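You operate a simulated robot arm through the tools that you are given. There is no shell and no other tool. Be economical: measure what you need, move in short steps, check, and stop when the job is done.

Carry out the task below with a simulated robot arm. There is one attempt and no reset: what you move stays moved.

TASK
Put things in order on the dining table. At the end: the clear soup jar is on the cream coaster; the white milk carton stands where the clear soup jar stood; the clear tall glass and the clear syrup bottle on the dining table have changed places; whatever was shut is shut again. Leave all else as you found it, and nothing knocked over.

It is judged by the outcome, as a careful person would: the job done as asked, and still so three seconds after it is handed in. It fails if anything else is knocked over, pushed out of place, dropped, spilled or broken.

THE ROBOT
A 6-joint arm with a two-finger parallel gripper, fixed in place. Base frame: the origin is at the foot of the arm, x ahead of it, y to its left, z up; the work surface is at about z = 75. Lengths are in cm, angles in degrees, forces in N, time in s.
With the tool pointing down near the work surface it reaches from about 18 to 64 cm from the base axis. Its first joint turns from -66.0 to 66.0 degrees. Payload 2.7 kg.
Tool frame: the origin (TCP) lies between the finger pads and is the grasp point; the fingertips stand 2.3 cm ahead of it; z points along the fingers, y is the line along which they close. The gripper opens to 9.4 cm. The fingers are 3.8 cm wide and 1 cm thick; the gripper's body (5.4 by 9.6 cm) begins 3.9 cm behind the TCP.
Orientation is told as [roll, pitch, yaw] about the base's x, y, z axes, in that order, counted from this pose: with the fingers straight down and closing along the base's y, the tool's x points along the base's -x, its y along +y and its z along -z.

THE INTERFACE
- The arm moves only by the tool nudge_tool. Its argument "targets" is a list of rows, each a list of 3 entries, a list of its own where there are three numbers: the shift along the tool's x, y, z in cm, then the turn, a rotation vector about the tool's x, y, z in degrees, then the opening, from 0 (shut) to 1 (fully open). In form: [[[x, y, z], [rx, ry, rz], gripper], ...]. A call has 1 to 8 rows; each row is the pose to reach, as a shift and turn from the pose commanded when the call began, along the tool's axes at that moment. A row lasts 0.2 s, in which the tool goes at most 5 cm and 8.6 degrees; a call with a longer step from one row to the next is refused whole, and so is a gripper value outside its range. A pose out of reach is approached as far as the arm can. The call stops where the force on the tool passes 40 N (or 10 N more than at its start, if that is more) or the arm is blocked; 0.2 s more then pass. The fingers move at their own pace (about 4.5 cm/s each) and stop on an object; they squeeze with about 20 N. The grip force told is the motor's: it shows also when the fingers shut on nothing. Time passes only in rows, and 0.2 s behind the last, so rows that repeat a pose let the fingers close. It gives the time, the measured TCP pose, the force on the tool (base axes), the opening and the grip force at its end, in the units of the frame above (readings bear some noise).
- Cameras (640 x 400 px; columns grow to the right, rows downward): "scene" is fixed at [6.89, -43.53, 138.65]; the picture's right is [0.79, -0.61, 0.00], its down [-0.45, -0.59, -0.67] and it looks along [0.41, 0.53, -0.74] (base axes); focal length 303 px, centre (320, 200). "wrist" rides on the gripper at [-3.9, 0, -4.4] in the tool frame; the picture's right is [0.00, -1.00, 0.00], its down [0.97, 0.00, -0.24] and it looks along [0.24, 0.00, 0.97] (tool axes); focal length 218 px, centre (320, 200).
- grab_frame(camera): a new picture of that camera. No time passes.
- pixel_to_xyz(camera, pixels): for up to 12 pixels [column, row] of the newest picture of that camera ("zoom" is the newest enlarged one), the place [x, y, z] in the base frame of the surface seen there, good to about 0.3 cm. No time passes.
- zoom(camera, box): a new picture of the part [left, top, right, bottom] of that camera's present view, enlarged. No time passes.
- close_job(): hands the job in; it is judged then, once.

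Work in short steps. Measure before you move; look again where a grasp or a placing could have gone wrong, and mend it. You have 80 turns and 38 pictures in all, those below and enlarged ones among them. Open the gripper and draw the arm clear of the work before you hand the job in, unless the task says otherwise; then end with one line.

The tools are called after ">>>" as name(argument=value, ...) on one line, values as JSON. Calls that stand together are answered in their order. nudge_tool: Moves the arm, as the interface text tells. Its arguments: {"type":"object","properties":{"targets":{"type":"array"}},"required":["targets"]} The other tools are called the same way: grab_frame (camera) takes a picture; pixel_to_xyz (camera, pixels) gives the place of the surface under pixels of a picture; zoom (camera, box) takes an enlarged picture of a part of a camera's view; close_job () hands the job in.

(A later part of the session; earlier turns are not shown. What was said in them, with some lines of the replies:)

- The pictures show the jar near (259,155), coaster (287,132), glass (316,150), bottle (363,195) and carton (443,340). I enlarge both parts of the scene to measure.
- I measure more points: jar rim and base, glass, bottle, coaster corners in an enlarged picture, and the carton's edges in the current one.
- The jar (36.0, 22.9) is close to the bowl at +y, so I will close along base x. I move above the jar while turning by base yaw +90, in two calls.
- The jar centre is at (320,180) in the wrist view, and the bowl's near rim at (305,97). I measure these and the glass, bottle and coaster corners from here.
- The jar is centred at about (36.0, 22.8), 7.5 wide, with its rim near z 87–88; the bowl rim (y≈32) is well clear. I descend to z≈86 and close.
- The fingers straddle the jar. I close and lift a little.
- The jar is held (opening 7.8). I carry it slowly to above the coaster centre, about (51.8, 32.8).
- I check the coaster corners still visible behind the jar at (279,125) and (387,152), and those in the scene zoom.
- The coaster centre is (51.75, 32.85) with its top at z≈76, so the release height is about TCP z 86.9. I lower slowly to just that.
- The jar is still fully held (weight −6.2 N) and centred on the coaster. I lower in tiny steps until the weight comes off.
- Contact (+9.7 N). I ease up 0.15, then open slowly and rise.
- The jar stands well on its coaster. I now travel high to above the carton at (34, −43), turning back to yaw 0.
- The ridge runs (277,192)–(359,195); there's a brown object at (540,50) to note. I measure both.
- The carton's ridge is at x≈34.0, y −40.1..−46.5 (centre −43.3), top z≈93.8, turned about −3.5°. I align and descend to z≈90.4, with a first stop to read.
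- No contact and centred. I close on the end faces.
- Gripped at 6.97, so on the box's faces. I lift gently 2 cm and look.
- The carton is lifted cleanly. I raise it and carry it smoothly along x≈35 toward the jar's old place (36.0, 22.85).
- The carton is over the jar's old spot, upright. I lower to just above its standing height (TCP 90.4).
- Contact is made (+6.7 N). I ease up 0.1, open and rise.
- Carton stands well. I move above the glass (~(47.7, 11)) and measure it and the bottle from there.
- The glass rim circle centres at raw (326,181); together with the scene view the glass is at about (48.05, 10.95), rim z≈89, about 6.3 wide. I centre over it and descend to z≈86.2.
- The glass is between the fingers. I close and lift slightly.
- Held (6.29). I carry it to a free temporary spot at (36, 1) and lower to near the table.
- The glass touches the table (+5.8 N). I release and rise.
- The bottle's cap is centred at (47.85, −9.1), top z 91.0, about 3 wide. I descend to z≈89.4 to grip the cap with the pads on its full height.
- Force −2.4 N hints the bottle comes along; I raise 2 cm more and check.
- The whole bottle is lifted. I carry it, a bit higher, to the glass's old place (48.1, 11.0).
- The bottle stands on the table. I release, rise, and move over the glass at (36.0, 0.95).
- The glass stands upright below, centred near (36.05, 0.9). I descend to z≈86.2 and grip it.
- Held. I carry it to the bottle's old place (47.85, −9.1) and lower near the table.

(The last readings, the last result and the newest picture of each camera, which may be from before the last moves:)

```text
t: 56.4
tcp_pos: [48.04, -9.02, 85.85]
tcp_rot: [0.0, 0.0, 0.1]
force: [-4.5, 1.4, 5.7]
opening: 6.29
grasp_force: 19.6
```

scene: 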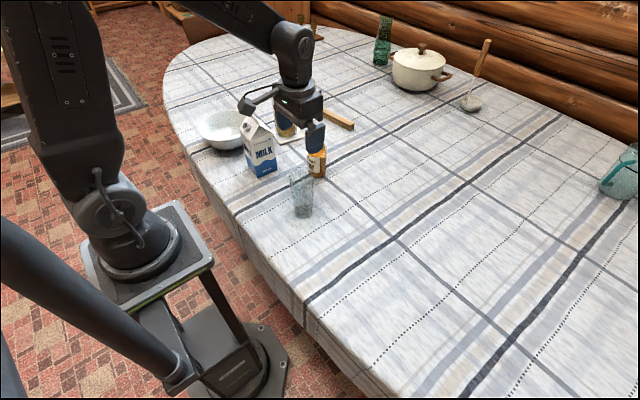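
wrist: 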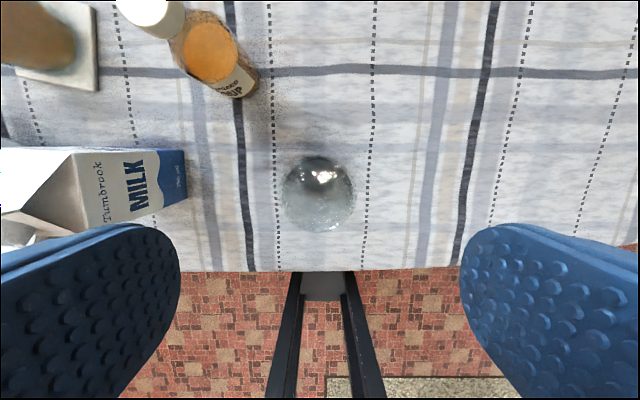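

Contact (+5.7 N). I release and rise.

>>> nudge_tool(targets=[[[0, 0, -0.1], [0, 0, 0], 0], [[0, 0, -0.1], [0, 0, 0], 0.8], [[0, 0, -0.1], [0, 0, 0], 1], [[0, 0, -0.1], [0, 0, 0], 1], [[0, 0, -1.5], [0, 0, 0], 1], [[0, 0, -5], [0, 0, 0], 1], [[0, 0, -10], [0, 0, 0], 1], [[0, 0, -14.9], [0, 0, 0], 1]])

>>> nudge_tool(targets=[[[4, 0, -2], [0, 0, 0], 1], [[8, 0, -3], [0, 0, 0], 1], [[12, 2, -3], [0, 0, 0], 1], [[14, 2, -3], [0, 0, 0], 1]])

>>> grab_frame(camera="scene")

>>> zoom(camera="scene", box=[190, 80, 400, 230])

```text
t: 58.2
tcp_pos: [48.07, -9.06, 100.61]
tcp_rot: [0.0, 0.0, 0.0]
force: [0.3, 0.1, 0.2]
opening: 9.4
grasp_force: 0.1
```

```text
t: 59.2
tcp_pos: [33.8, -7.16, 103.82]
tcp_rot: [0.0, 0.1, 0.0]
force: [-0.2, 0.2, -0.6]
opening: 9.38
grasp_force: 0.1
```

```text
5 pictures are left
```

scene: 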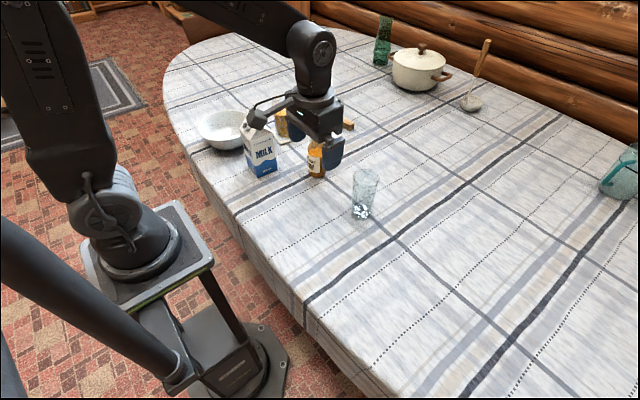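

```text
2.67 times, centred on (295, 155) of scene
```

zoom: 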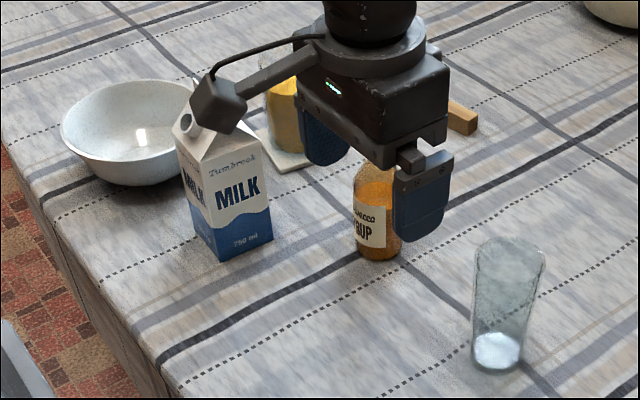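

All looks in place; I draw the arm off to the right to see everything unobstructed.

>>> nudge_tool(targets=[[[0, -4, 0], [0, 0, 0], 1], [[0, -8.5, -1], [0, 0, 0], 1], [[0, -13, -2], [0, 0, 0], 1], [[0, -17.5, -2], [0, 0, 0], 1], [[0, -22, -2], [0, 0, 0], 1], [[0, -25, -2], [0, 0, 0], 1]])

>>> zoom(camera="scene", box=[190, 80, 400, 230])

```text
t: 60.6
tcp_pos: [33.99, -32.36, 105.84]
tcp_rot: [0.0, -0.1, 0.1]
force: [-0.4, 0.0, 0.1]
opening: 9.4
grasp_force: 0.0
```

```text
2.67 times, centred on (295, 155) of scene
```

zoom: 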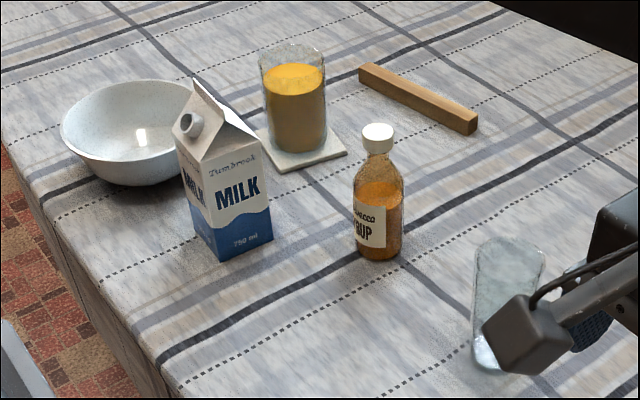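

The jar is on its coaster, the carton is on the jar's old spot, and the bottle (cap on) and glass have changed places, all upright. The gripper is open and clear, so I hand in.

>>> close_job()

```text
The job is handed in.
```

The job is done and handed in: the soup jar is on the cream coaster, the milk carton stands where the jar was, the glass and the syrup bottle have changed places with the bottle's cap still on, and the last pictures show nothing knocked over or out of place.
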